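You operate a simulated robot arm through the tools that you are given. There is no shell and no other tool. Be economical: measure what you need, move in short steps, check, and stop when the job is done.

Carry out the task below with a simulated two-armed robot. There is one attempt and no reset: what you move stays moved.

Task
Grease the bore of the green-hub bored wheel and seat the large bearing in it.
Fine: green round brush, green tin; put the brush back. Set down upright: green round brush. A coat counts when it lies all over at full strength: go over it till it gets no stronger.
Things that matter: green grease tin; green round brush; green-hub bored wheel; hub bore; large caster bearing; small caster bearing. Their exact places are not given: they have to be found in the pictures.

Only the result counts: the job must be done as asked and must still hold three seconds after the hand-in. Knocking over, shifting, dropping, spilling or breaking anything else fails it.

Robot
Two 7-joint arms with two-finger parallel grippers on one trunk, on a base that drives. Base frame: it is fixed to the floor where the robot stands at the start and does not move with it; the origin is under the middle of the robot, x ahead of it, y to its left, z up; the surface under the hand at the start is at about z = 0.8. Readings come in m, rad, newtons and seconds.
The left shoulder is at the start at [0.034, 0.101, 1.211], the right one opposite. With the tool pointing down near the work surface each hand reaches from about 0.1 to 0.48 m from the robot's upright axis, wherever it stands, measured 20 degrees to its own side. Places, roughly: green grease tin (8x8x3 cm) [0.6, 0, 0.8]; green round brush (2x2x13 cm) [0.5, 0, 0.9]; green-hub bored wheel (13x13x5 cm) [0.4, 0.1, 0.8]; hub bore [0.4, 0.1, 0.8]. Payload 2.4 kg a hand.
Tool frame (each hand has its own): the origin (TCP) lies between the finger pads and is the grasp point; the fingertips stand 0.024 m ahead of it; z points along the fingers, y is the line along which they close. Largest opening 0.068 m; finger width 0.017, thickness 0.01; the body of the gripper, 0.04 by 0.07 m, starts 0.041 m behind the TCP.
Orientation is that of the tool frame in the base frame, as a unit quaternion [x, y, z, w]. With the fingers straight down and closing along the base's y, the tool's x points along the base's -x, its y along +y and its z along -z.

Tools
- The arms move only by the tool apply_moves. It takes "left_targets", "right_targets" or both (then of equal length, played together; a hand with none holds still); each is text: rows parted by semicolons, each of 7 numbers parted by spaces: the shift along the tool's x, y, z in m, then the turn, a rotation vector about the tool's x, y, z in rad, then the gripper command, from -1 (fully open) to 1 (shut), values between in proportion. In form: tx ty tz wx wy wz grip; .... A call has 1 to 12 rows; each row shifts and turns the commanded pose from where the row before left it, along the tool's axes as they then stand. A row lasts 0.2 s, in which the tool goes at most 0.05 m and 0.15 rad; a call with a longer step from one row to the next is refused whole, and so is a gripper value outside its range. A pose out of reach is approached as far as the arm can. The call stops where the force on the tool passes 90 N (or 10 N more than at its start, if that is more) or the arm is blocked; 0.2 s more then pass. The fingers move at their own pace (about 0.072 m/s each) and stop on an object; they squeeze with about 39 N. The grip force told is the motor's: it shows also when the fingers shut on nothing. Time passes only in rows, and 0.2 s behind the last, so rows that do not move let the fingers close. The reply holds the time, the measured pose of the TCP, the force on the tool along the base axes, the opening and the grip force, in the units named above and with some noise, with the torque about the TCP (base axes, N m) and any sound that the robot's microphone picked up.
- Cameras (640 x 400 px; columns grow to the right, rows downward): "scene" is now at [0.1227, 0.0023, 1.3779]; the picture's right is [0.19, -0.98, 0.00], its down [-0.48, -0.09, -0.87] and it looks along [0.86, 0.16, -0.49] (base axes); focal length 242 px, centre (320, 200). "left" rides on the left gripper at [0.084, -0.011, -0.075] in its tool frame; the picture's right is [0.13, 0.99, 0.00], its down [-0.60, 0.08, -0.79] and it looks along [-0.79, 0.10, 0.61] (tool axes); focal length 251 px, centre (320, 200). "right" rides on the right gripper at [0.084, 0.011, -0.075] in its tool frame; the picture's right is [-0.13, 0.99, 0.00], its down [-0.60, -0.08, -0.79] and it looks along [-0.79, -0.10, 0.61] (tool axes); focal length 251 px, centre (320, 200).
- capture(camera): a new picture of that camera. The clock stands still meanwhile.
- slide_trunk(by): slides the trunk up (or, below 0, down) by that many m; the arms and the scene camera ride with it, the base frame stays. It gives what a move gives, with no picture.
- base_move(legs): drives the robot by 1 to 6 legs, each [ahead, left, turn to the left] in m, m and rad, along the robot's own axes; the way and the turn of a leg run together, so that a leg with both is an arc; at most 1.5 m and 3.142 rad a leg. The arms and the cameras ride along, it lands a little off, and it stops where it bumps. It gives what a move gives.
- head_to(pan, tilt): turns the head with the scene camera to pan (to the left, within 1.501 rad either way) and tilt (down, from -0.506 to 1.204), counted from straight ahead of the robot. It gives what a move gives.
- locate(camera, pixels): for up to 12 pixels [column, row] of the newest picture of that camera ("zoom" is the newest enlarged one), the place [x, y, z] in the base frame of the surface seen there, good to about 0.002 m, but the place of the scene camera against the robot may be out by one fixed shift of up to 0.018 m in any direction. The clock stands still meanwhile.
- close_up(camera, box): a new picture of the part [left, top, right, bottom] of that camera's present view, enlarged. The clock stands still meanwhile.
- close_job(): hands the job in; it is judged then, once.

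Keep the steps short. Do not move on a guess: measure, check each grasp and each placing, and mend mistakes. In all there are 80 turns and 62 pictures (those below and enlarged ones count). Leave the grippers open and the arms clear of the work at the hand-in unless told otherwise, and finish with a single line.

The tools are called as name(argument=value, ...) on one line, values as JSON. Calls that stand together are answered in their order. apply_moves: Moves the arms, as the interface text tells. Its arguments: {"type":"object","properties":{"left_targets":{"type":"string"},"right_targets":{"type":"string"}},"required":[]} The other tools are called the same way: slide_trunk (by) slides the trunk up or down; base_move (legs) drives the base; head_to (pan, tilt) turns the head that bears the scene camera; capture (camera) takes a picture; locate (camera, pixels) gives the place of the surface under pixels of a picture; close_up (camera, box) takes an enlarged picture of a part of a camera's view; close_job () hands the job in.

At the start:

```text
time: 0.0
left_ee_pos: [0.3558, 0.2073, 1.1933]
left_ee_rot: [-0.002, 1.0, -0.001, 0.0]
left_contact_force: [-1.6, -0.5, -0.4]
left_torque: [0.02, -0.01, 0.0]
left_opening: 0.0682
left_gripper_force: 0.1
right_ee_pos: [0.3484, -0.1054, 1.2613]
right_ee_rot: [0.001, 1.0, 0.0, 0.0]
right_contact_force: [0.3, -0.1, 0.1]
right_torque: [-0.01, -0.02, -0.03]
right_opening: 0.068
right_gripper_force: 0.1
trunk travel left (down, up): [-0.425, 0.424]
robot x, y, heading: [0.0003, 0.0013, 0.002]
head pan, tilt: [0.19, 0.51]
```

scene: 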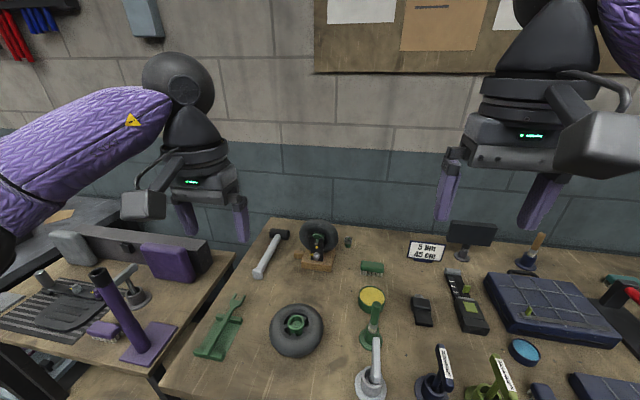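
right: 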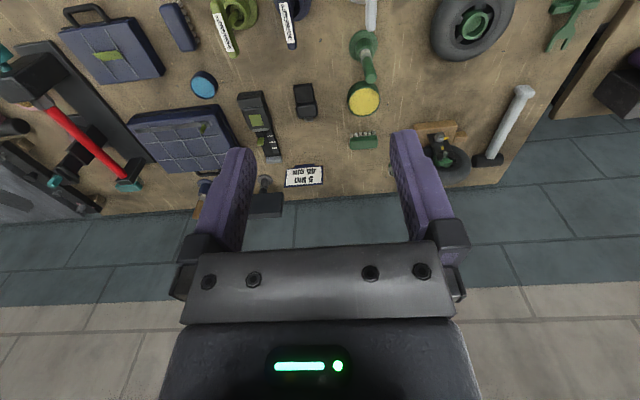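
left: 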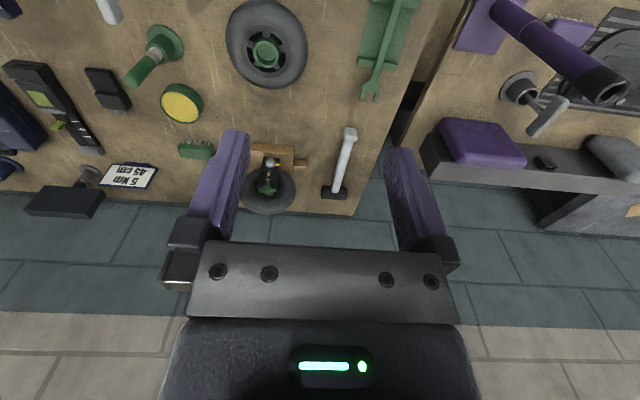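

The scene shows the wheel at about (297,330), the tin at (371,298) and the brush at (374,325). The near part of the table is cut off, so I tilt the head down.

head_to(pan=0.0, tilt=0.95)

capture(camera="scene")

```text
time: 0.9
left_ee_pos: [0.3552, 0.2074, 1.1919]
left_ee_rot: [-0.001, 1.0, 0.0, 0.0]
left_contact_force: [-0.3, -0.2, -0.3]
left_torque: [0.03, 0.0, 0.0]
left_opening: 0.0679
left_gripper_force: 0.2
right_ee_pos: [0.3466, -0.1053, 1.2613]
right_ee_rot: [0.001, 1.0, 0.0, 0.001]
right_contact_force: [-0.7, -0.1, 0.5]
right_torque: [0.02, 0.04, -0.01]
right_opening: 0.068
right_gripper_force: 0.3
trunk travel left (down, up): [-0.425, 0.424]
robot x, y, heading: [-0.0009, -0.0021, -0.005]
head pan, tilt: [0.0, 0.949]
```

```text
58 pictures are left
```

scene: 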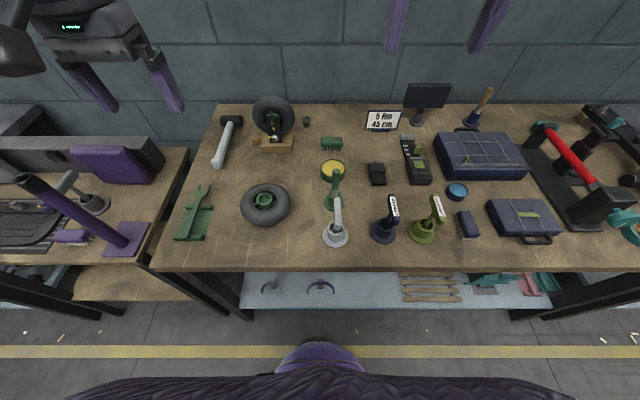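

I zoom on the middle of the bench and on the shelf below to identify brushes and bearings.

close_up(camera="scene", box=[220, 90, 420, 250])

close_up(camera="scene", box=[220, 240, 420, 340])

close_up(camera="scene", box=[360, 70, 640, 270])

close_up(camera="scene", box=[0, 90, 240, 310])

```text
2.50 times, centred on (320, 170) of scene
```

zoom: 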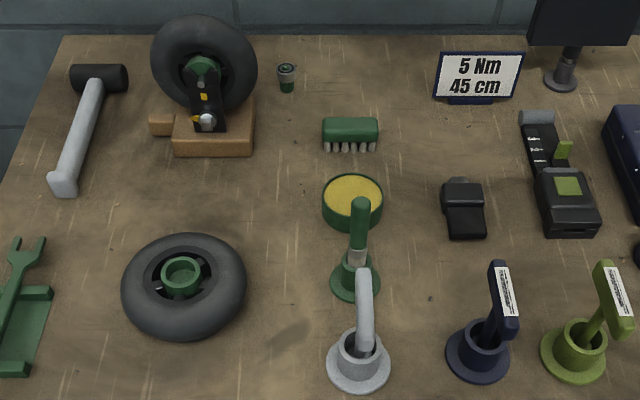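

```text
3.20 times, centred on (320, 290) of scene
```

zoom: 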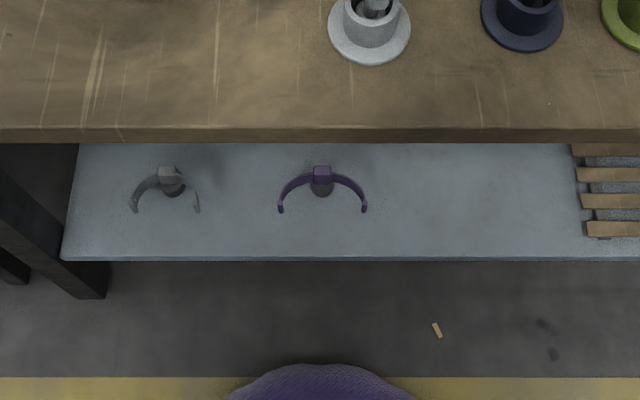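

```text
2.00 times, centred on (500, 170) of scene
```

zoom: 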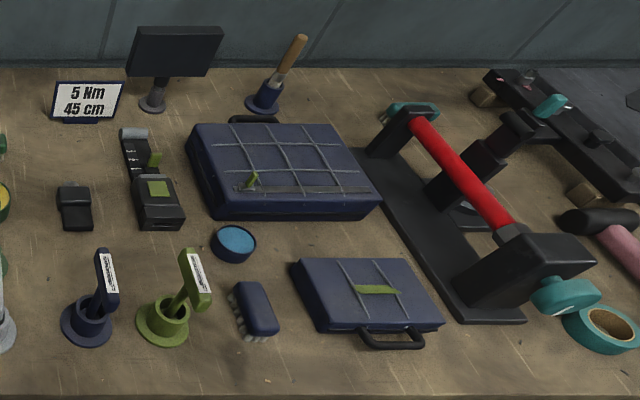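

```text
1.82 times, centred on (120, 200) of scene
```

zoom: 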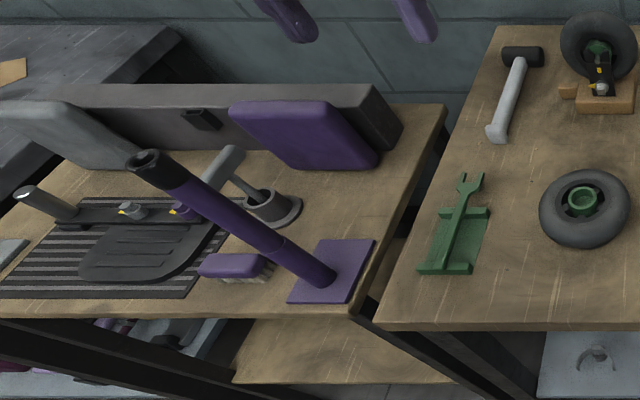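

I zoom tighter on the little object at (306,121) and on the wheel hub and brush, then look left and right for the bearings.

close_up(camera="scene", box=[240, 100, 330, 156])

close_up(camera="scene", box=[235, 175, 315, 225])

head_to(pan=-0.9, tilt=0.7)

capture(camera="scene")

head_to(pan=0.9, tilt=0.7)

capture(camera="scene")

```text
7.11 times, centred on (285, 128) of scene
```

zoom: 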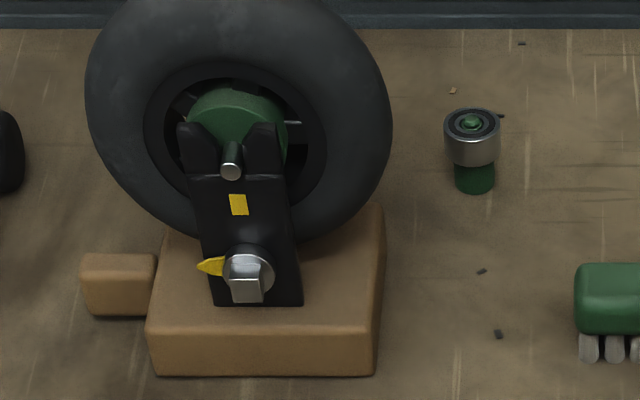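

```text
8.00 times, centred on (275, 200) of scene
```

zoom: 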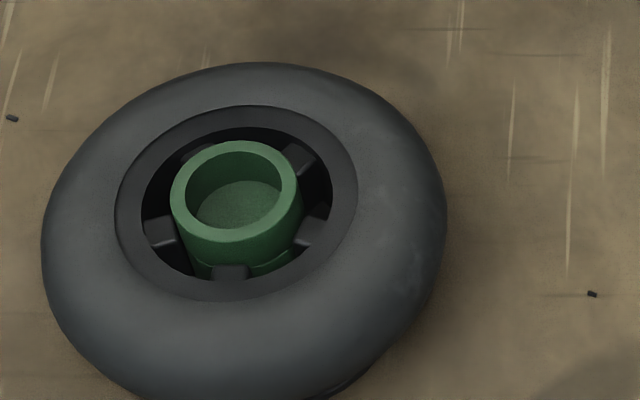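

```text
time: 2.1
left_ee_pos: [0.3563, 0.208, 1.1939]
left_ee_rot: [-0.001, 1.0, 0.0, 0.0]
left_contact_force: [-0.2, 0.2, -0.3]
left_torque: [-0.01, 0.01, 0.0]
left_opening: 0.0682
left_gripper_force: 0.0
right_ee_pos: [0.3483, -0.1048, 1.263]
right_ee_rot: [0.001, 1.0, 0.0, -0.001]
right_contact_force: [-0.5, -0.2, -0.6]
right_torque: [0.0, 0.01, 0.0]
right_opening: 0.0682
right_gripper_force: 0.0
trunk travel left (down, up): [-0.425, 0.424]
robot x, y, heading: [-0.0006, 0.0003, 0.004]
head pan, tilt: [-0.901, 0.7]
```

```text
51 pictures are left
```

scene: 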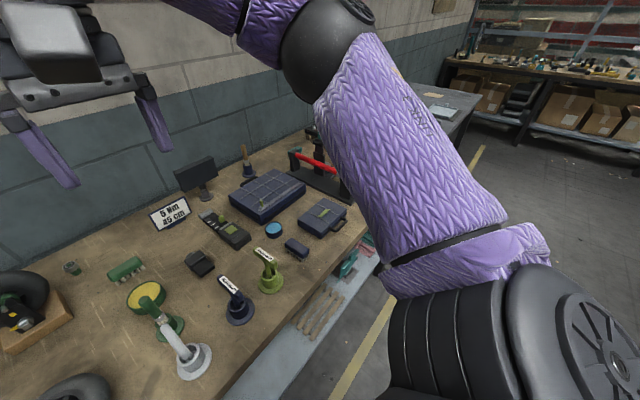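

```text
time: 3.9
left_ee_pos: [0.3552, 0.2075, 1.1927]
left_ee_rot: [-0.001, 1.0, 0.0, 0.0]
left_contact_force: [-0.2, 0.3, -0.3]
left_torque: [-0.02, -0.01, -0.02]
left_opening: 0.0682
left_gripper_force: 0.1
right_ee_pos: [0.3488, -0.1045, 1.2617]
right_ee_rot: [0.001, 1.0, 0.001, 0.0]
right_contact_force: [0.6, -0.2, 0.5]
right_torque: [-0.03, 0.01, -0.03]
right_opening: 0.0679
right_gripper_force: 0.0
trunk travel left (down, up): [-0.425, 0.424]
robot x, y, heading: [0.0004, -0.0036, 0.002]
head pan, tilt: [0.901, 0.7]
```

```text
50 pictures are left
```

scene: 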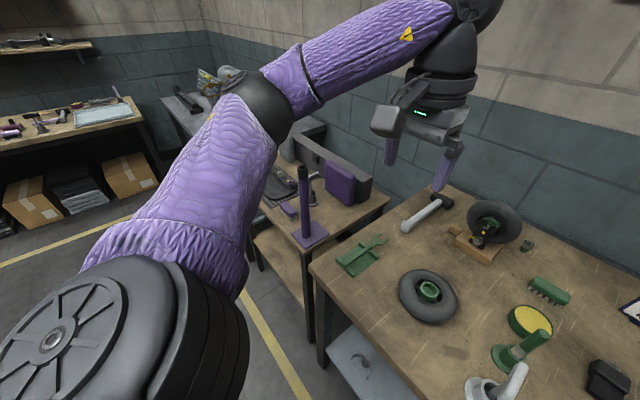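

The object near (306,121) is a bearing (steel ring). The second is still unseen, possibly behind the standing caster wheel. I look straight again, measure, and find a viewpoint for the left hand.

head_to(pan=0.0, tilt=0.9)

close_up(camera="scene", box=[220, 90, 380, 190])

```text
time: 5.1
left_ee_pos: [0.3558, 0.2074, 1.1923]
left_ee_rot: [-0.001, 1.0, 0.0, -0.001]
left_contact_force: [0.0, 0.5, -0.2]
left_torque: [0.01, -0.02, 0.03]
left_opening: 0.068
left_gripper_force: 0.0
right_ee_pos: [0.3484, -0.1052, 1.2616]
right_ee_rot: [0.001, 1.0, 0.001, -0.001]
right_contact_force: [-0.1, -0.6, 0.4]
right_torque: [-0.01, -0.01, 0.04]
right_opening: 0.068
right_gripper_force: 0.0
trunk travel left (down, up): [-0.425, 0.424]
robot x, y, heading: [0.0011, 0.0049, -0.0]
head pan, tilt: [0.0, 0.901]
```

```text
4.00 times, centred on (300, 140) of scene
```

zoom: 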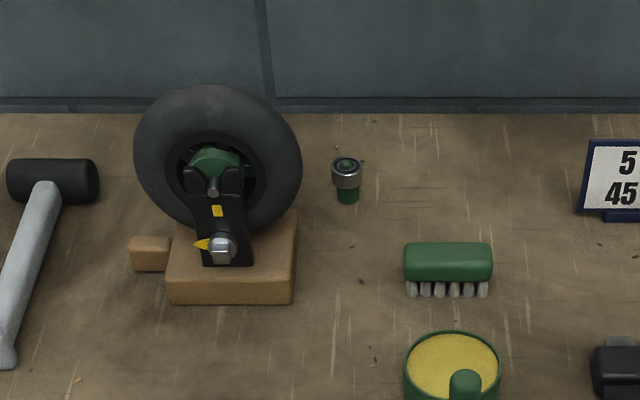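

I measure the main things in this zoom: bearing, tin, caster and table beside it.

locate(camera="zoom", pixels=[[347, 163], [347, 181], [347, 196], [333, 174], [360, 174], [240, 250], [215, 100], [440, 365], [405, 365], [499, 365], [430, 260], [318, 280]])

close_up(camera="scene", box=[230, 140, 390, 260])

```text
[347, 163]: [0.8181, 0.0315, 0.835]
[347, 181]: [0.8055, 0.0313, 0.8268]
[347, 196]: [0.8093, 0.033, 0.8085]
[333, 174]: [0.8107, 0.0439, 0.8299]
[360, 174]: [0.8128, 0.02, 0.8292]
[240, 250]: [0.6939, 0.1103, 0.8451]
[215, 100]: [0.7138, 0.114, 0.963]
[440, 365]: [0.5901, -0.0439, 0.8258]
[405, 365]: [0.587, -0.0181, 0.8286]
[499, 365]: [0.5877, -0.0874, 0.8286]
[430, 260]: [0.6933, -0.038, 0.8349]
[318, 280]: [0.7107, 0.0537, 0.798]
```

```text
3.33 times, centred on (310, 200) of scene
```

zoom: 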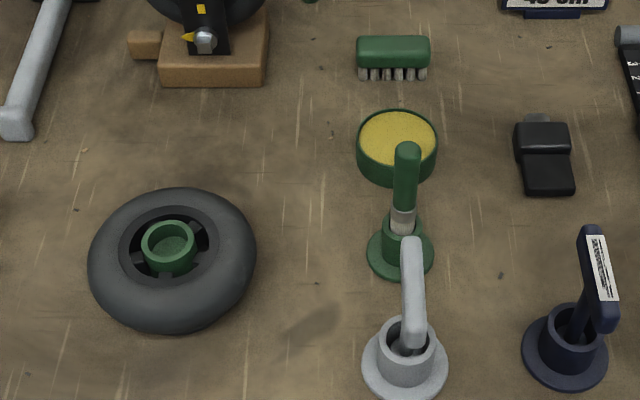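

locate(camera="zoom", pixels=[[406, 150], [404, 190], [402, 220], [400, 262], [170, 240], [170, 270], [143, 243], [196, 243], [168, 223], [410, 250], [408, 330], [380, 245]])

close_up(camera="scene", box=[305, 170, 369, 210])

```text
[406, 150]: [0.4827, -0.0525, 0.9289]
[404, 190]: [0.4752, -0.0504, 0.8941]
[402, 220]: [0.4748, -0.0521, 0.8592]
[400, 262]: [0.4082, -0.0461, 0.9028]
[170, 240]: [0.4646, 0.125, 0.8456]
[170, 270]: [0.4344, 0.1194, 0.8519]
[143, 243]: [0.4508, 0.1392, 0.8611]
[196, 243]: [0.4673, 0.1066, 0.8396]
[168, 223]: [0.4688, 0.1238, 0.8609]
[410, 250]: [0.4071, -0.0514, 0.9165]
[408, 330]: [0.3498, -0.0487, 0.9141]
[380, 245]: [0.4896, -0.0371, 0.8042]
```

```text
10.00 times, centred on (337, 190) of scene
```

zoom: 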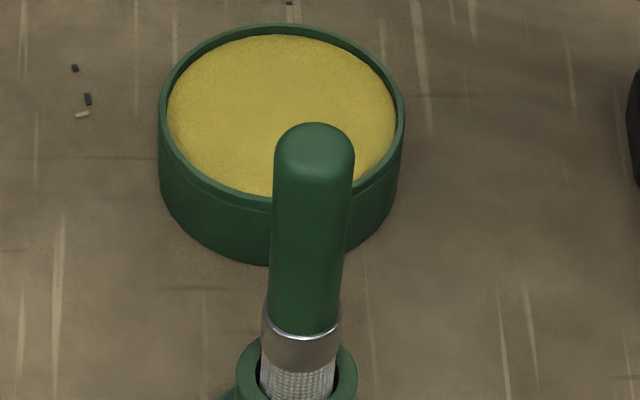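

Next I measure the bench front edge and the robot's own front, to know how far I can drive in, since the bearing (x≈0.81) and tin (x≈0.59) are beyond reach from here.

capture(camera="scene")

locate(camera="scene", pixels=[[300, 275], [300, 285], [150, 275], [320, 300], [320, 320], [320, 370], [320, 390], [250, 390], [450, 275], [600, 275], [215, 120], [300, 330]])

```text
46 pictures are left
```

scene: 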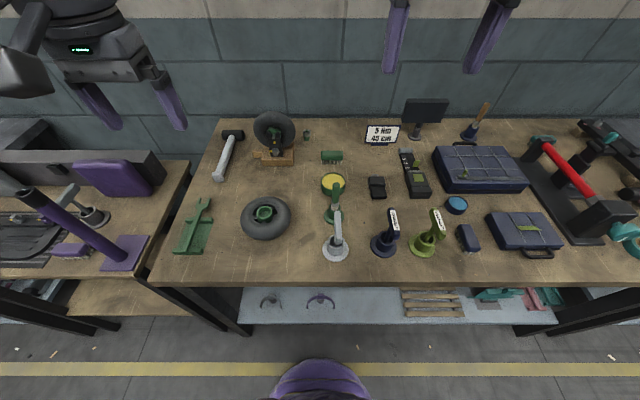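

```text
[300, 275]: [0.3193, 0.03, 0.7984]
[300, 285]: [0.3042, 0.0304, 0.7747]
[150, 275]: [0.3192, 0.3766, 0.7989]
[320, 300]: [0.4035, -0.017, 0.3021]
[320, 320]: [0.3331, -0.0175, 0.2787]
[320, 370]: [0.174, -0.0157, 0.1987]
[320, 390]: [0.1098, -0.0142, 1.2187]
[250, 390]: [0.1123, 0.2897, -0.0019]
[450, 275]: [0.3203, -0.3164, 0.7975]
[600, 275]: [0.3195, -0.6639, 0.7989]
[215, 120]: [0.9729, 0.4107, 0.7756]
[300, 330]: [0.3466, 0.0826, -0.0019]
```

The bench edge is at x≈0.305 (z 0.77–0.80) and the robot's front is at about x 0.11–0.18. I drive ahead 0.1 m and 0.08 m to the right, keeping a margin, then look at the bearing area.

base_move(legs=[[0.1, -0.08, 0]])

capture(camera="left")

capture(camera="scene")

```text
time: 6.4
left_ee_pos: [0.4571, 0.1271, 1.193]
left_ee_rot: [-0.001, 1.0, -0.001, -0.001]
left_contact_force: [0.1, -0.6, -1.1]
left_torque: [0.02, 0.02, -0.01]
left_opening: 0.0682
left_gripper_force: 0.1
right_ee_pos: [0.449, -0.1861, 1.2613]
right_ee_rot: [0.002, 1.0, 0.001, -0.002]
right_contact_force: [0.2, -0.4, 0.0]
right_torque: [0.0, -0.01, 0.0]
right_opening: 0.0678
right_gripper_force: 0.1
trunk travel left (down, up): [-0.425, 0.424]
robot x, y, heading: [0.1006, -0.0756, -0.0]
head pan, tilt: [0.0, 0.901]
```

```text
45 pictures are left
```

left: 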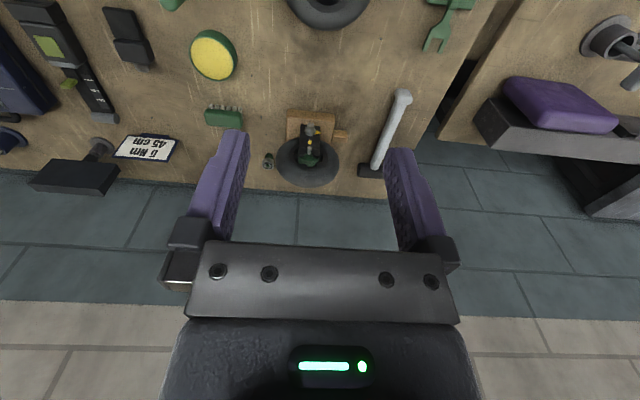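

```text
44 pictures are left
```

scene: 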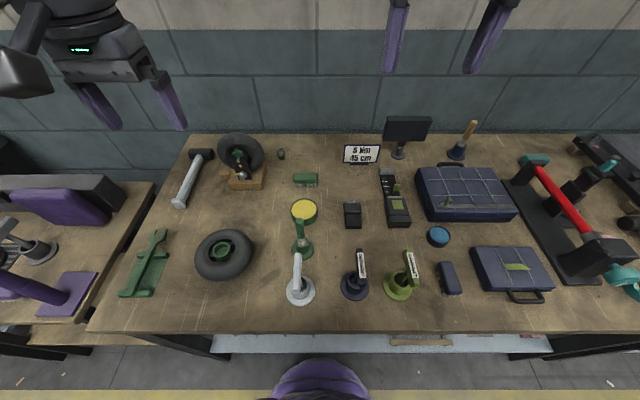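

The bearing shows at (268,160) in the left hand's view; I zoom on it and the caster's back.

close_up(camera="left", box=[250, 100, 346, 196])

locate(camera="left", pixels=[[268, 157], [268, 163], [309, 182], [213, 55], [225, 170]])

locate(camera="scene", pixels=[[281, 152], [304, 210], [250, 330], [250, 340], [320, 380], [310, 214], [220, 250]])

```text
4.17 times, centred on (298, 148) of left
```

zoom: 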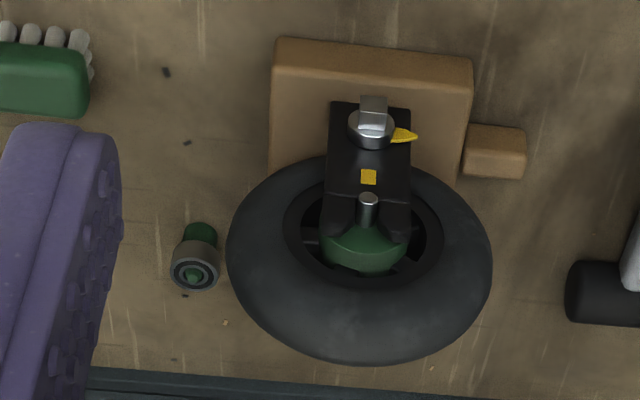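

```text
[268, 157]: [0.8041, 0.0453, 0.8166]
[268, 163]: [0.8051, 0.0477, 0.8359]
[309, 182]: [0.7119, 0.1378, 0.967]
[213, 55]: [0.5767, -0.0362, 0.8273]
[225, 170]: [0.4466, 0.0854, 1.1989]
```

```text
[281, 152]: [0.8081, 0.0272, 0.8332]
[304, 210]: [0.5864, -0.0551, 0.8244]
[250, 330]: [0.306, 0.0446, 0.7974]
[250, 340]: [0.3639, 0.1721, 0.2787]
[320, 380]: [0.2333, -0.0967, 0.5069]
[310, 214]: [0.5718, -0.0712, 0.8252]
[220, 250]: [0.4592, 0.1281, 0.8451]
```

Only one bearing is visible so far, on a green stub near (0.807,0.047). I move the left hand forward and up so that its camera sees behind the caster wheel.

apply_moves(left_targets="-0.04 0 -0.01 0 0 0 -1; -0.04 0 -0.01 0 0 0 -1; -0.04 0 -0.01 0 0 0 -1; -0.04 0 -0.01 0 0 0 -1; -0.04 0 -0.01 0 0 0 -1; -0.02 0 0 0 0 0 -1")

capture(camera="left")

```text
time: 7.8
left_ee_pos: [0.558, 0.1283, 1.2174]
left_ee_rot: [0.0, 1.0, 0.001, 0.0]
left_contact_force: [-0.1, 0.2, 0.0]
left_torque: [-0.02, 0.01, -0.02]
left_opening: 0.0683
left_gripper_force: 0.0
left hand out of reach, approached as far as the arm can: row 3, 4, 5, 6
right_ee_pos: [0.4486, -0.1854, 1.2616]
right_ee_rot: [0.001, 1.0, 0.0, 0.0]
right_contact_force: [-0.1, 0.2, 0.0]
right_torque: [0.0, 0.02, 0.03]
right_opening: 0.0683
right_gripper_force: 0.0
trunk travel left (down, up): [-0.425, 0.424]
robot x, y, heading: [0.0999, -0.08, 0.001]
head pan, tilt: [0.0, 0.901]
```

```text
42 pictures are left
```

left: 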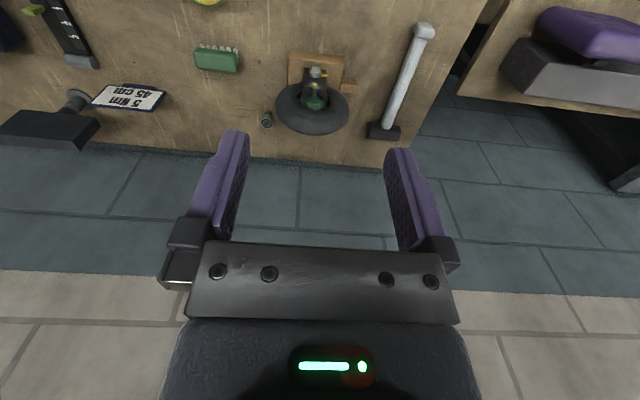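

close_up(camera="left", box=[246, 70, 366, 145])

locate(camera="zoom", pixels=[[112, 268], [112, 235], [124, 268], [100, 268]])

```text
5.33 times, centred on (306, 108) of left
```

zoom: 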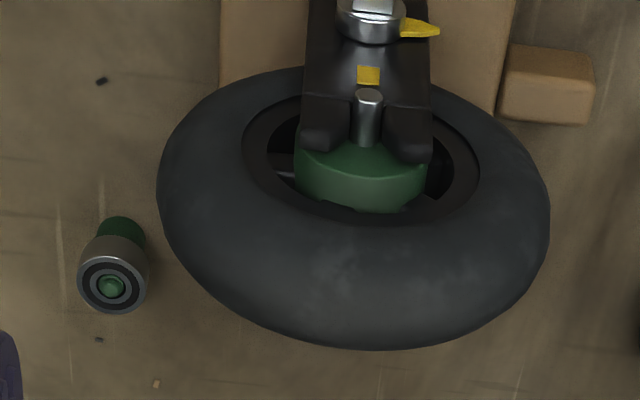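

```text
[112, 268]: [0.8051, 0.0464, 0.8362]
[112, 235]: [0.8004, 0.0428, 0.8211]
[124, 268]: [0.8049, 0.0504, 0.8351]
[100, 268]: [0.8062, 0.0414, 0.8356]
```

The visible bearing is about 27 mm wide while the bore looks about 34 mm, so this may be the small one. I raise the trunk to look for the other from above.

slide_trunk(by=0.35)

head_to(pan=-0.35, tilt=0.85)

close_up(camera="scene", box=[60, 40, 620, 390])

capture(camera="right")

```text
time: 11.2
left_ee_pos: [0.5452, 0.1273, 1.5876]
left_ee_rot: [-0.001, 1.0, -0.001, 0.024]
left_contact_force: [0.7, -1.0, -0.2]
left_torque: [0.02, 0.02, -0.01]
left_opening: 0.068
left_gripper_force: 0.0
right_ee_pos: [0.4481, -0.1845, 1.6123]
right_ee_rot: [0.001, 1.0, 0.0, 0.0]
right_contact_force: [0.3, -0.3, 0.3]
right_torque: [0.02, 0.0, -0.03]
right_opening: 0.0679
right_gripper_force: 0.0
trunk travel left (down, up): [-0.775, 0.075]
robot x, y, heading: [0.101, -0.0832, -0.002]
head pan, tilt: [0.0, 0.901]
```

```text
time: 12.0
left_ee_pos: [0.5459, 0.128, 1.5867]
left_ee_rot: [-0.001, 1.0, 0.0, 0.024]
left_contact_force: [0.1, -0.7, 0.6]
left_torque: [-0.02, 0.03, 0.01]
left_opening: 0.0681
left_gripper_force: 0.0
right_ee_pos: [0.4478, -0.1858, 1.6119]
right_ee_rot: [0.001, 1.0, 0.0, 0.001]
right_contact_force: [-0.8, -0.3, 0.1]
right_torque: [0.0, 0.01, 0.02]
right_opening: 0.0682
right_gripper_force: 0.0
trunk travel left (down, up): [-0.775, 0.075]
robot x, y, heading: [0.0985, -0.0801, -0.002]
head pan, tilt: [-0.351, 0.85]
```

```text
1.14 times, centred on (340, 215) of scene
```

zoom: 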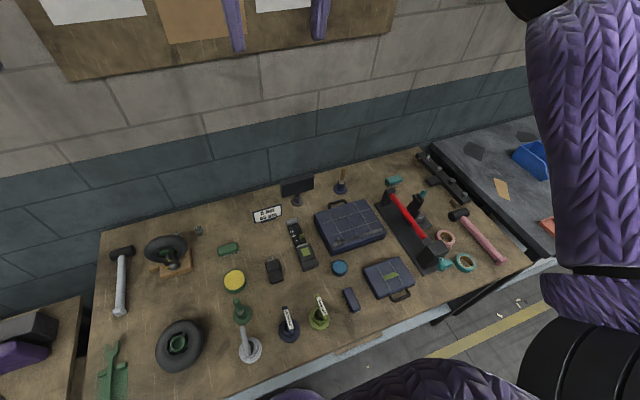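

```text
39 pictures are left
```

right: 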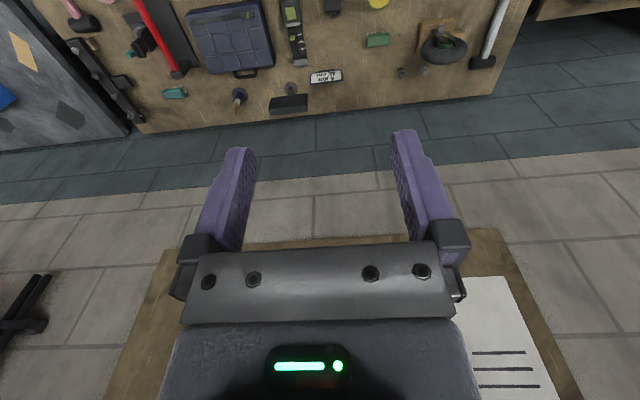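

The right-hand view shows two small objects, at (402,72) and (424,71), one of them behind the caster. I zoom and locate them.

close_up(camera="right", box=[380, 20, 476, 80])

locate(camera="right", pixels=[[402, 71], [424, 71], [424, 67], [402, 75]])

```text
6.67 times, centred on (428, 50) of right
```

zoom: 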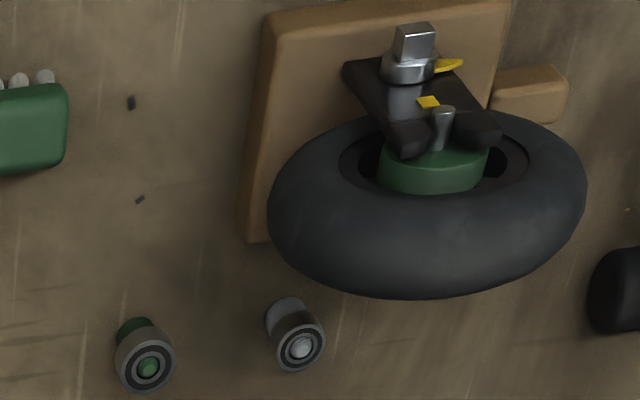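

```text
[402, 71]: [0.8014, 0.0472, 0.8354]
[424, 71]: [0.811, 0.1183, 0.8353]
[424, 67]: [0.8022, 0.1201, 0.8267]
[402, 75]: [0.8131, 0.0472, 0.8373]
```

There are two bearings: one on a green stub at (0.807,0.047) and one on a grey stub at (0.807,0.119) behind the caster. I will compare their sizes close up later. Now I lower the trunk, edge the base 0.04 m forward and start on the greasing.

slide_trunk(by=-0.38)

base_move(legs=[[0.04, 0, 0]])

apply_moves(left_targets="0.04 -0.03 0.04 0 0 0 -1; 0.04 -0.03 0.04 0 0 0 -1")

```text
time: 15.7
left_ee_pos: [0.5453, 0.1275, 1.2082]
left_ee_rot: [0.0, 1.0, 0.0, 0.025]
left_contact_force: [-0.1, -0.7, -0.7]
left_torque: [-0.03, 0.02, 0.0]
left_opening: 0.0677
left_gripper_force: 0.2
right_ee_pos: [0.4473, -0.1851, 1.2327]
right_ee_rot: [0.001, 1.0, 0.0, 0.0]
right_contact_force: [0.0, 0.3, -0.3]
right_torque: [0.0, 0.02, 0.01]
right_opening: 0.0681
right_gripper_force: 0.0
trunk travel left (down, up): [-0.395, 0.454]
robot x, y, heading: [0.0991, -0.0815, 0.0]
head pan, tilt: [-0.351, 0.85]
```

```text
time: 16.6
left_ee_pos: [0.5864, 0.1287, 1.207]
left_ee_rot: [0.0, 1.0, 0.001, 0.024]
left_contact_force: [0.0, -0.1, -0.3]
left_torque: [0.03, 0.02, 0.04]
left_opening: 0.068
left_gripper_force: 0.0
right_ee_pos: [0.4907, -0.1858, 1.2304]
right_ee_rot: [0.001, 1.0, 0.0, -0.001]
right_contact_force: [0.3, -0.4, -0.8]
right_torque: [0.02, 0.02, 0.01]
right_opening: 0.068
right_gripper_force: 0.1
trunk travel left (down, up): [-0.395, 0.454]
robot x, y, heading: [0.1405, -0.0807, -0.001]
head pan, tilt: [-0.351, 0.85]
```

```text
refused: row 1 steps farther than a row can; nothing moved
```

The first row was too long; I use smaller steps towards a view pose over the brush.

apply_moves(left_targets="0.028 -0.028 0.0145 0 0 0 -1; 0.028 -0.028 0.0145 0 0 0 -1; 0.028 -0.028 0.0145 0 0 0 -1; 0.028 -0.028 0.0145 0 0 0 -1; 0.028 -0.028 0.0145 0 0 0 -1; 0.028 -0.028 0.0145 0 0 0 -1; 0 0 0 0 0 0 -1")

capture(camera="left")

```text
time: 18.2
left_ee_pos: [0.4226, -0.0403, 1.1118]
left_ee_rot: [0.0, 1.0, 0.0, 0.024]
left_contact_force: [0.1, -0.2, -0.2]
left_torque: [-0.02, -0.04, 0.03]
left_opening: 0.0682
left_gripper_force: 0.0
right_ee_pos: [0.4883, -0.1858, 1.2316]
right_ee_rot: [0.001, 1.0, 0.001, 0.0]
right_contact_force: [0.8, -0.2, 0.0]
right_torque: [-0.01, 0.0, 0.01]
right_opening: 0.0682
right_gripper_force: 0.2
trunk travel left (down, up): [-0.395, 0.454]
robot x, y, heading: [0.1385, -0.0802, -0.001]
head pan, tilt: [-0.351, 0.85]
```

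```text
37 pictures are left
```

left: 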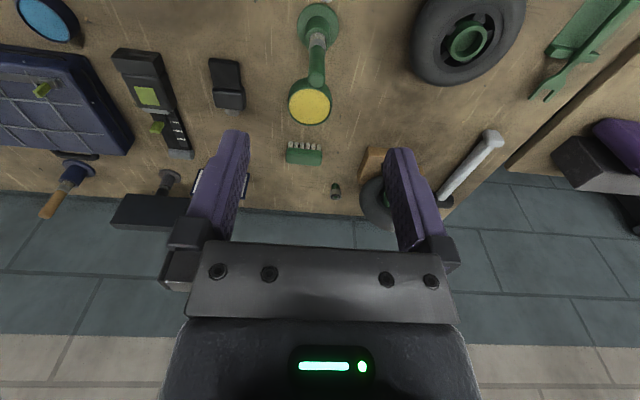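

Clear view: brush handle end near (316,82), stand (318,20), tin (309,102), hub (467,42). I measure these with the hand camera.

locate(camera="left", pixels=[[316, 80], [316, 65], [317, 45], [318, 33], [310, 105], [290, 101], [330, 101], [309, 122], [467, 42], [450, 45], [486, 41], [469, 57]])

close_up(camera="left", box=[275, 0, 365, 130])

close_up(camera="left", box=[435, 10, 499, 74])

locate(camera="zoom", pixels=[[320, 200], [200, 200], [430, 200], [310, 100], [310, 300], [300, 60]])

```text
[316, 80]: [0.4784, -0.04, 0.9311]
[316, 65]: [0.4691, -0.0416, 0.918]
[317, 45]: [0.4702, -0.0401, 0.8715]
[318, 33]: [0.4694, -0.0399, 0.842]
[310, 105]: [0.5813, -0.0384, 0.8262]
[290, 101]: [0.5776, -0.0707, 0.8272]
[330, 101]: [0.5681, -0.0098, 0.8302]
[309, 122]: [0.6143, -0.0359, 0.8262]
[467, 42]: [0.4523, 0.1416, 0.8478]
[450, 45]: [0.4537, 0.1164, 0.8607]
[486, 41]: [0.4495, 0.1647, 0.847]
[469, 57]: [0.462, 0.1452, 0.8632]
```

```text
3.08 times, centred on (320, 65) of left
```

zoom: 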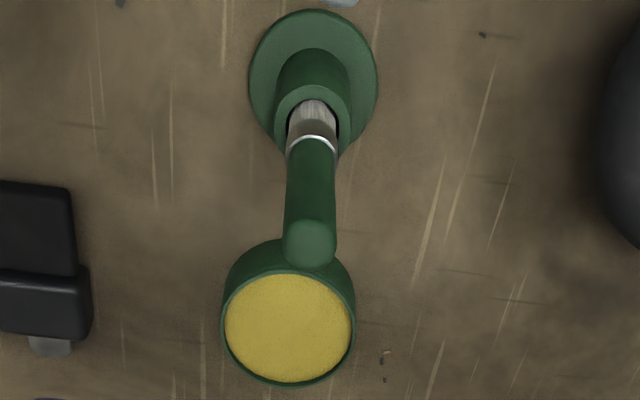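

```text
6.25 times, centred on (467, 42) of left
```

zoom: 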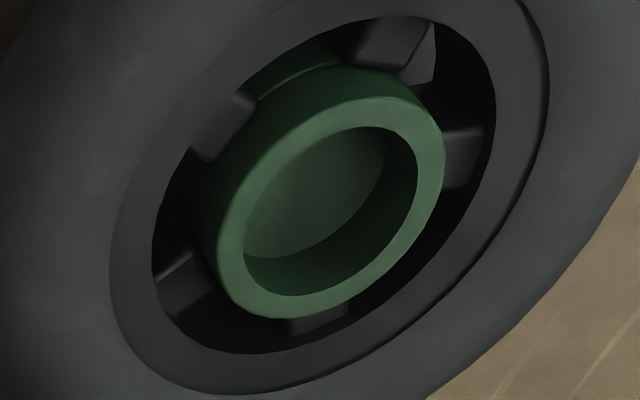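

```text
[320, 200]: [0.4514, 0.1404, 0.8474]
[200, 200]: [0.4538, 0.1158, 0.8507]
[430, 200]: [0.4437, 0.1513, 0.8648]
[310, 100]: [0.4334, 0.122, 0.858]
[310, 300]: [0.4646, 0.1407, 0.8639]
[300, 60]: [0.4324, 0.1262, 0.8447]
```

I take more points on the hub rim to find the bore centre and radius, and points round the brush handle.

locate(camera="zoom", pixels=[[232, 240], [432, 160], [330, 115], [290, 305], [370, 275], [415, 225], [260, 170], [395, 112], [240, 285], [330, 190], [290, 230], [350, 160]])

```text
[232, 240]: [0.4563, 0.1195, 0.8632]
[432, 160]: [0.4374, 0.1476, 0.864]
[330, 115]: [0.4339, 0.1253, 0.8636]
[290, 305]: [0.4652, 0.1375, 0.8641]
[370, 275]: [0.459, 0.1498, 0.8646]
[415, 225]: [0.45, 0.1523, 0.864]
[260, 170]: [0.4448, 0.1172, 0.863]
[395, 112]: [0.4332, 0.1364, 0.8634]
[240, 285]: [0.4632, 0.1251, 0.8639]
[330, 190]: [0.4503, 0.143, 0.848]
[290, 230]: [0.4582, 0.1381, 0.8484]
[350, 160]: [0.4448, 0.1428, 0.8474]
```

Bore: centre ≈(0.449,0.135), rim z≈0.864, floor z≈0.848. Brush axis ≈(0.478,−0.040), top z≈0.931. I take out the small tilt and go above the brush, to z≈0.99.

apply_moves(left_targets="0 0 0 0 0.048 0 -1; -0.0277 0 0.02 0 0 0 -1; -0.0277 0 0.03 0 0 0 -1; 0 0 0.036 0 0 0 -1; 0 0 0.036 0 0 0 -1; 0 0 0 0 0 0 -1")

capture(camera="left")

```text
time: 19.6
left_ee_pos: [0.4765, -0.0413, 0.99]
left_ee_rot: [-0.001, 1.0, -0.001, 0.0]
left_contact_force: [-1.0, 0.1, 0.6]
left_torque: [0.05, -0.01, 0.01]
left_opening: 0.068
left_gripper_force: 0.1
right_ee_pos: [0.4887, -0.1862, 1.2328]
right_ee_rot: [0.002, 1.0, 0.001, 0.001]
right_contact_force: [1.1, -1.0, -0.5]
right_torque: [0.01, 0.0, -0.02]
right_opening: 0.068
right_gripper_force: 0.1
trunk travel left (down, up): [-0.395, 0.454]
robot x, y, heading: [0.1347, -0.0797, 0.002]
head pan, tilt: [-0.351, 0.85]
```

```text
34 pictures are left
```

left: 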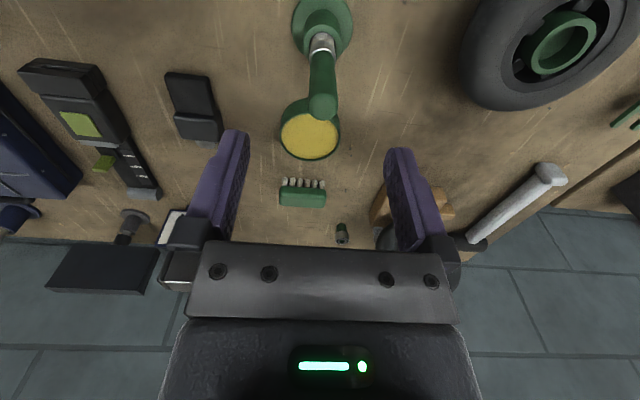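

Handle is centred between the fingers. I refine its place before going down.

locate(camera="left", pixels=[[323, 107], [323, 85], [322, 65], [313, 85], [333, 85]])

apply_moves(left_targets="-0.0015 0.001 0.03 0 0 0 -1; 0 0 0.03 0 0 0 -1; 0 0 0.0255 0 0 0 -1; 0 0 0 0 0 0 -1")

```text
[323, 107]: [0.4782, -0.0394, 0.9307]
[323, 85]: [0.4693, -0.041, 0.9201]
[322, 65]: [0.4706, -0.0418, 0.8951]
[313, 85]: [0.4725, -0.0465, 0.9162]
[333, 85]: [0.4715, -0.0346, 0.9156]
```

```text
time: 20.6
left_ee_pos: [0.4792, -0.0384, 0.9046]
left_ee_rot: [-0.001, 1.0, 0.0, 0.0]
left_contact_force: [0.0, -0.8, -0.2]
left_torque: [0.0, 0.0, 0.0]
left_opening: 0.0682
left_gripper_force: 0.0
right_ee_pos: [0.4891, -0.1842, 1.2327]
right_ee_rot: [0.0, 1.0, 0.0, 0.0]
right_contact_force: [0.4, 0.8, 0.3]
right_torque: [0.0, -0.02, -0.01]
right_opening: 0.068
right_gripper_force: 0.0
trunk travel left (down, up): [-0.395, 0.454]
robot x, y, heading: [0.1413, -0.0835, -0.002]
head pan, tilt: [-0.351, 0.85]
```

The hand is around the handle. I close the gripper, waiting in still rows.

apply_moves(left_targets="0 -0.0015 0 0 0 0 -1; 0 0 0 0 0 0 0; 0 0 0 0 0 0 1; 0 0 0 0 0 0 1; 0 0 0 0 0 0 1; 0 0 0 0 0 0 1")

```text
time: 22.0
left_ee_pos: [0.4791, -0.0403, 0.9043]
left_ee_rot: [-0.001, 1.0, 0.001, 0.0]
left_contact_force: [-0.5, 2.2, 0.7]
left_torque: [0.18, 0.01, 0.01]
left_opening: 0.0173
left_gripper_force: 36.3
right_ee_pos: [0.4885, -0.1855, 1.2327]
right_ee_rot: [0.001, 1.0, -0.001, 0.0]
right_contact_force: [0.4, -0.4, -0.3]
right_torque: [-0.05, 0.02, 0.02]
right_opening: 0.0676
right_gripper_force: 0.1
trunk travel left (down, up): [-0.395, 0.454]
robot x, y, heading: [0.1417, -0.0818, -0.001]
head pan, tilt: [-0.351, 0.85]
```

Gripped: opening 0.0173, force 36 N. I lift straight up 0.09 m and look.

apply_moves(left_targets="0 0 -0.02 0 0 0 1; 0 0 -0.035 0 0 0 1; 0 0 -0.035 0 0 0 1; 0 0 0 0 0 0 1")

capture(camera="left")

```text
time: 23.0
left_ee_pos: [0.4799, -0.0405, 0.9944]
left_ee_rot: [0.0, 1.0, -0.001, -0.001]
left_contact_force: [-0.1, -0.9, -0.9]
left_torque: [-0.01, 0.0, -0.02]
left_opening: 0.0174
left_gripper_force: 35.5
right_ee_pos: [0.4879, -0.1874, 1.2322]
right_ee_rot: [0.002, 1.0, 0.001, 0.0]
right_contact_force: [-0.5, -0.1, -0.1]
right_torque: [-0.02, 0.0, -0.05]
right_opening: 0.0681
right_gripper_force: 0.1
trunk travel left (down, up): [-0.395, 0.454]
robot x, y, heading: [0.1395, -0.0831, 0.002]
head pan, tilt: [-0.351, 0.85]
```

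```text
33 pictures are left
```

left: 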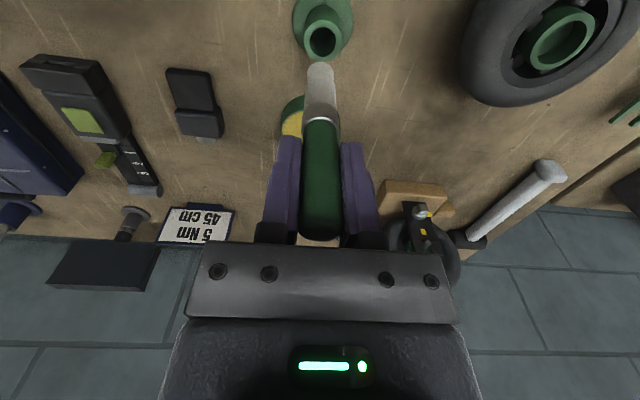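

The brush is out; its tip shows at (320,66). I measure tip and bristle width.

locate(camera="left", pixels=[[320, 64], [320, 70], [320, 80], [320, 95], [313, 85], [332, 85], [308, 100], [335, 100], [322, 40]])

close_up(camera="left", box=[280, 40, 360, 140])

```text
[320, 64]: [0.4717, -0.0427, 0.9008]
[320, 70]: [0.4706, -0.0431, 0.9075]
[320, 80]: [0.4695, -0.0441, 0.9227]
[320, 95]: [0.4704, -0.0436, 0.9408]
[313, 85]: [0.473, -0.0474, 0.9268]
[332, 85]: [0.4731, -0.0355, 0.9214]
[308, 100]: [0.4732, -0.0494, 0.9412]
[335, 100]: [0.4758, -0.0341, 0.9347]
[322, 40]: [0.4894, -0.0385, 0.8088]
```

```text
4.00 times, centred on (320, 90) of left
```

zoom: 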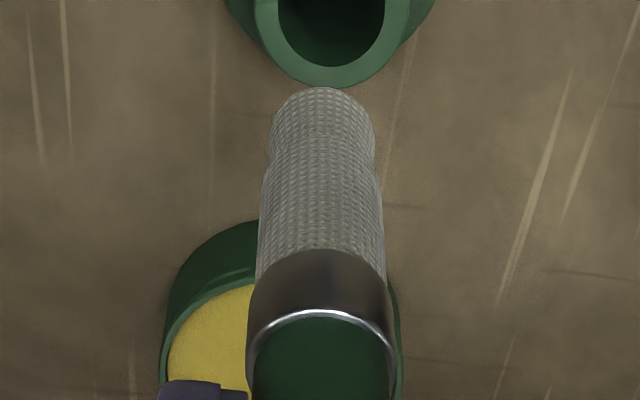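

Tip is about 0.095 m below the TCP, bristles about 16 mm wide. I move over the tin centre (0.580,−0.039) and dip to tip z≈0.818 with a small swirl.

apply_moves(left_targets="-0.035 0 0 0 0 0 1; -0.035 0 0 0 0 0 1; -0.031 0.001 0 0 0 0 1; 0 0 0.035 0 0 0 1; 0 0 0.025 0 0 0 1; 0 0 0.019 0 0 0 1; 0.008 0 0 0 0 0 1; -0.008 0.008 0 0 0 0 1; -0.008 -0.008 0 0 0 0 1; 0.008 -0.008 0 0 0 0 1; 0 0.008 0 0 0 0 1")

capture(camera="left")

```text
time: 25.4
left_ee_pos: [0.5795, -0.0413, 0.9147]
left_ee_rot: [0.0, 1.0, 0.0, 0.0]
left_contact_force: [-0.7, -3.3, 7.4]
left_torque: [-0.28, 0.05, -0.03]
left_opening: 0.0171
left_gripper_force: 35.1
right_ee_pos: [0.4879, -0.1864, 1.2319]
right_ee_rot: [0.001, 1.0, 0.0, -0.001]
right_contact_force: [-1.3, -0.8, 0.2]
right_torque: [0.0, 0.01, -0.05]
right_opening: 0.0681
right_gripper_force: 0.0
trunk travel left (down, up): [-0.395, 0.454]
robot x, y, heading: [0.1411, -0.0813, -0.002]
head pan, tilt: [-0.351, 0.85]
```

```text
31 pictures are left
```

left: 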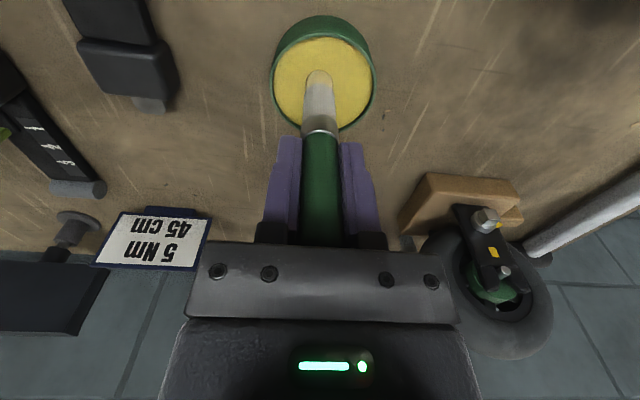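

The brush is in the grease (7 N upward). I lift it and check the tip for grease and the tin for shift.

apply_moves(left_targets="0 0 -0.02 0 0 0 1; 0 0 -0.035 0 0 0 1; 0 0 -0.03 0 0 0 1; 0 0 0 0 0 0 1")

close_up(camera="left", box=[240, 0, 400, 140])

locate(camera="zoom", pixels=[[320, 250], [320, 220], [320, 270]])

```text
time: 26.4
left_ee_pos: [0.5794, -0.0396, 1.0002]
left_ee_rot: [0.0, 1.0, 0.001, 0.0]
left_contact_force: [-0.4, -0.6, -0.9]
left_torque: [-0.01, -0.02, 0.0]
left_opening: 0.017
left_gripper_force: 35.1
right_ee_pos: [0.4883, -0.1853, 1.2313]
right_ee_rot: [0.001, 1.0, 0.0, 0.0]
right_contact_force: [0.0, 0.2, 0.1]
right_torque: [-0.03, -0.03, 0.0]
right_opening: 0.0682
right_gripper_force: 0.0
trunk travel left (down, up): [-0.395, 0.454]
robot x, y, heading: [0.1398, -0.0799, -0.003]
head pan, tilt: [-0.351, 0.85]
```

```text
2.86 times, centred on (320, 70) of left
```

zoom: 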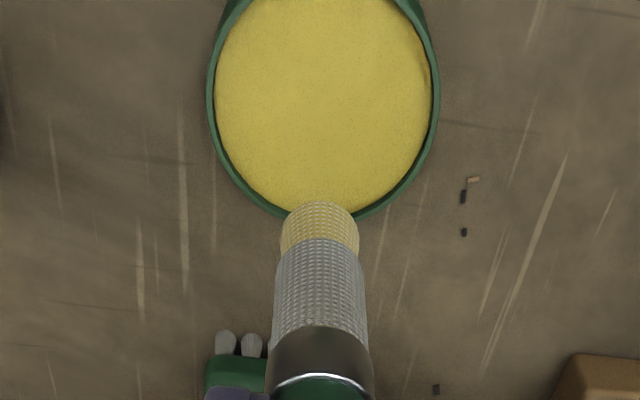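

```text
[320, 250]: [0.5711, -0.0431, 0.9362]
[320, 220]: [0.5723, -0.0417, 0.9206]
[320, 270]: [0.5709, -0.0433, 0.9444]
```

The tip is yellow over its last 2 cm and the tin has not moved. I move over the bore centre (0.449,0.135), staying at z 1.0.

apply_moves(left_targets="0.026 0.035 0 0 0 0 1; 0.026 0.035 0 0 0 0 1; 0.026 0.035 0 0 0 0 1; 0.026 0.035 0 0 0 0 1; 0.0264 0.0346 0 0 0 0 1; 0 0 0.03 0 0 0 1; 0 0 0 0 0 0 1")

close_up(camera="left", box=[240, 0, 400, 140])

locate(camera="zoom", pixels=[[320, 210], [320, 60], [320, 100], [230, 90], [410, 90], [250, 130], [390, 130], [290, 20], [350, 20]])

```text
time: 28.0
left_ee_pos: [0.4497, 0.1354, 0.9696]
left_ee_rot: [-0.001, 1.0, 0.0, 0.0]
left_contact_force: [0.2, -0.1, -0.8]
left_torque: [-0.02, 0.0, -0.01]
left_opening: 0.0172
left_gripper_force: 35.9
right_ee_pos: [0.4889, -0.1844, 1.2315]
right_ee_rot: [0.001, 1.0, 0.0, 0.0]
right_contact_force: [0.4, -0.2, 0.3]
right_torque: [0.0, 0.01, -0.01]
right_opening: 0.0681
right_gripper_force: 0.2
trunk travel left (down, up): [-0.395, 0.454]
robot x, y, heading: [0.138, -0.0797, -0.002]
head pan, tilt: [-0.351, 0.85]
```

```text
2.86 times, centred on (320, 70) of left
```

zoom: 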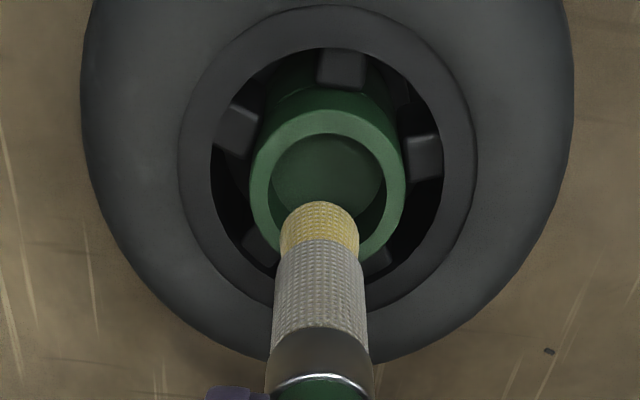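

```text
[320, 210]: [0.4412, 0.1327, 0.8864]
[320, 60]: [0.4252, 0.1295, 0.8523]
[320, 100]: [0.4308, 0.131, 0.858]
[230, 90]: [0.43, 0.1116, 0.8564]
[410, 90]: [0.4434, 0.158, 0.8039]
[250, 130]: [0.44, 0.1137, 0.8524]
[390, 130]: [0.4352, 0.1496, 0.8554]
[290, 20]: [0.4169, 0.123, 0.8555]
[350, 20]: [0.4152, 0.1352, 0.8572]
```

I check the bore centre once more on rim points in this nearer view.

locate(camera="zoom", pixels=[[261, 190], [396, 190], [328, 121], [285, 140], [375, 140], [270, 225], [385, 230], [262, 170], [330, 170], [320, 206], [285, 245], [357, 245]])

```text
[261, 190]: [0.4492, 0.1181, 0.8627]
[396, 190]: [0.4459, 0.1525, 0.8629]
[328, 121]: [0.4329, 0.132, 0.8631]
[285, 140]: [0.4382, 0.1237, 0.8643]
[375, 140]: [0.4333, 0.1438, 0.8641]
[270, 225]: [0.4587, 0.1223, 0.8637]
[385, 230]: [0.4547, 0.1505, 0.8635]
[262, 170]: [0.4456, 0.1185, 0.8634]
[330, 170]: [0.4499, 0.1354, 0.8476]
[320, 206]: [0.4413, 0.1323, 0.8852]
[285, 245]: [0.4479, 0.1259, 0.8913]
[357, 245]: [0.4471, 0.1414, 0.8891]
```

Bore centre is (0.450,0.1353) with inner radius about 15 mm; the brush axis is about 1.5 mm to the right of the TCP. I correct, go down almost to the floor and make a first circle of 7.5 mm radius.

apply_moves(left_targets="0 0.0015 0.012 0 0 0 1; 0 0 0.013 0 0 0 1; 0.0075 0 0 0 0 0 1; -0.0022 0.0053 0 0 0 0 1; -0.0053 0.0022 0 0 0 0 1; -0.0053 -0.0022 0 0 0 0 1; -0.0022 -0.0053 0 0 0 0 1; 0.0022 -0.0053 0 0 0 0 1; 0.0053 -0.0022 0 0 0 0 1; 0.0053 0.0022 0 0 0 0 1; 0.0022 0.0053 0 0 0 0 1")

close_up(camera="left", box=[240, 0, 400, 140])

```text
time: 30.4
left_ee_pos: [0.4425, 0.1366, 0.9444]
left_ee_rot: [0.0, 1.0, 0.0, 0.001]
left_contact_force: [1.6, 0.0, -0.4]
left_torque: [0.0, -0.12, 0.0]
left_opening: 0.0172
left_gripper_force: 36.0
right_ee_pos: [0.4881, -0.185, 1.2329]
right_ee_rot: [0.001, 1.0, 0.0, 0.0]
right_contact_force: [-0.4, -0.2, 0.2]
right_torque: [0.01, 0.02, -0.01]
right_opening: 0.0679
right_gripper_force: 0.0
trunk travel left (down, up): [-0.395, 0.454]
robot x, y, heading: [0.1401, -0.0788, -0.004]
head pan, tilt: [-0.351, 0.85]
```

```text
2.86 times, centred on (320, 70) of left
```

zoom: 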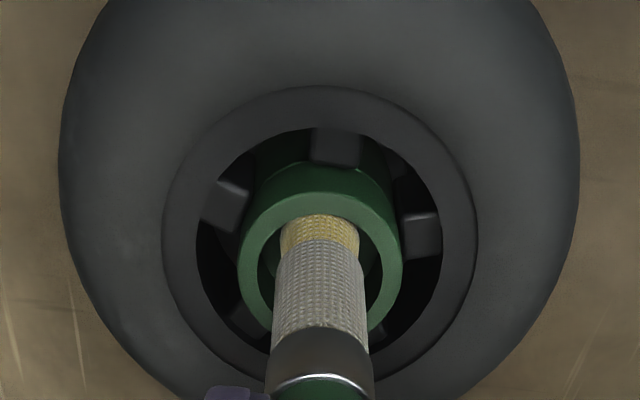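

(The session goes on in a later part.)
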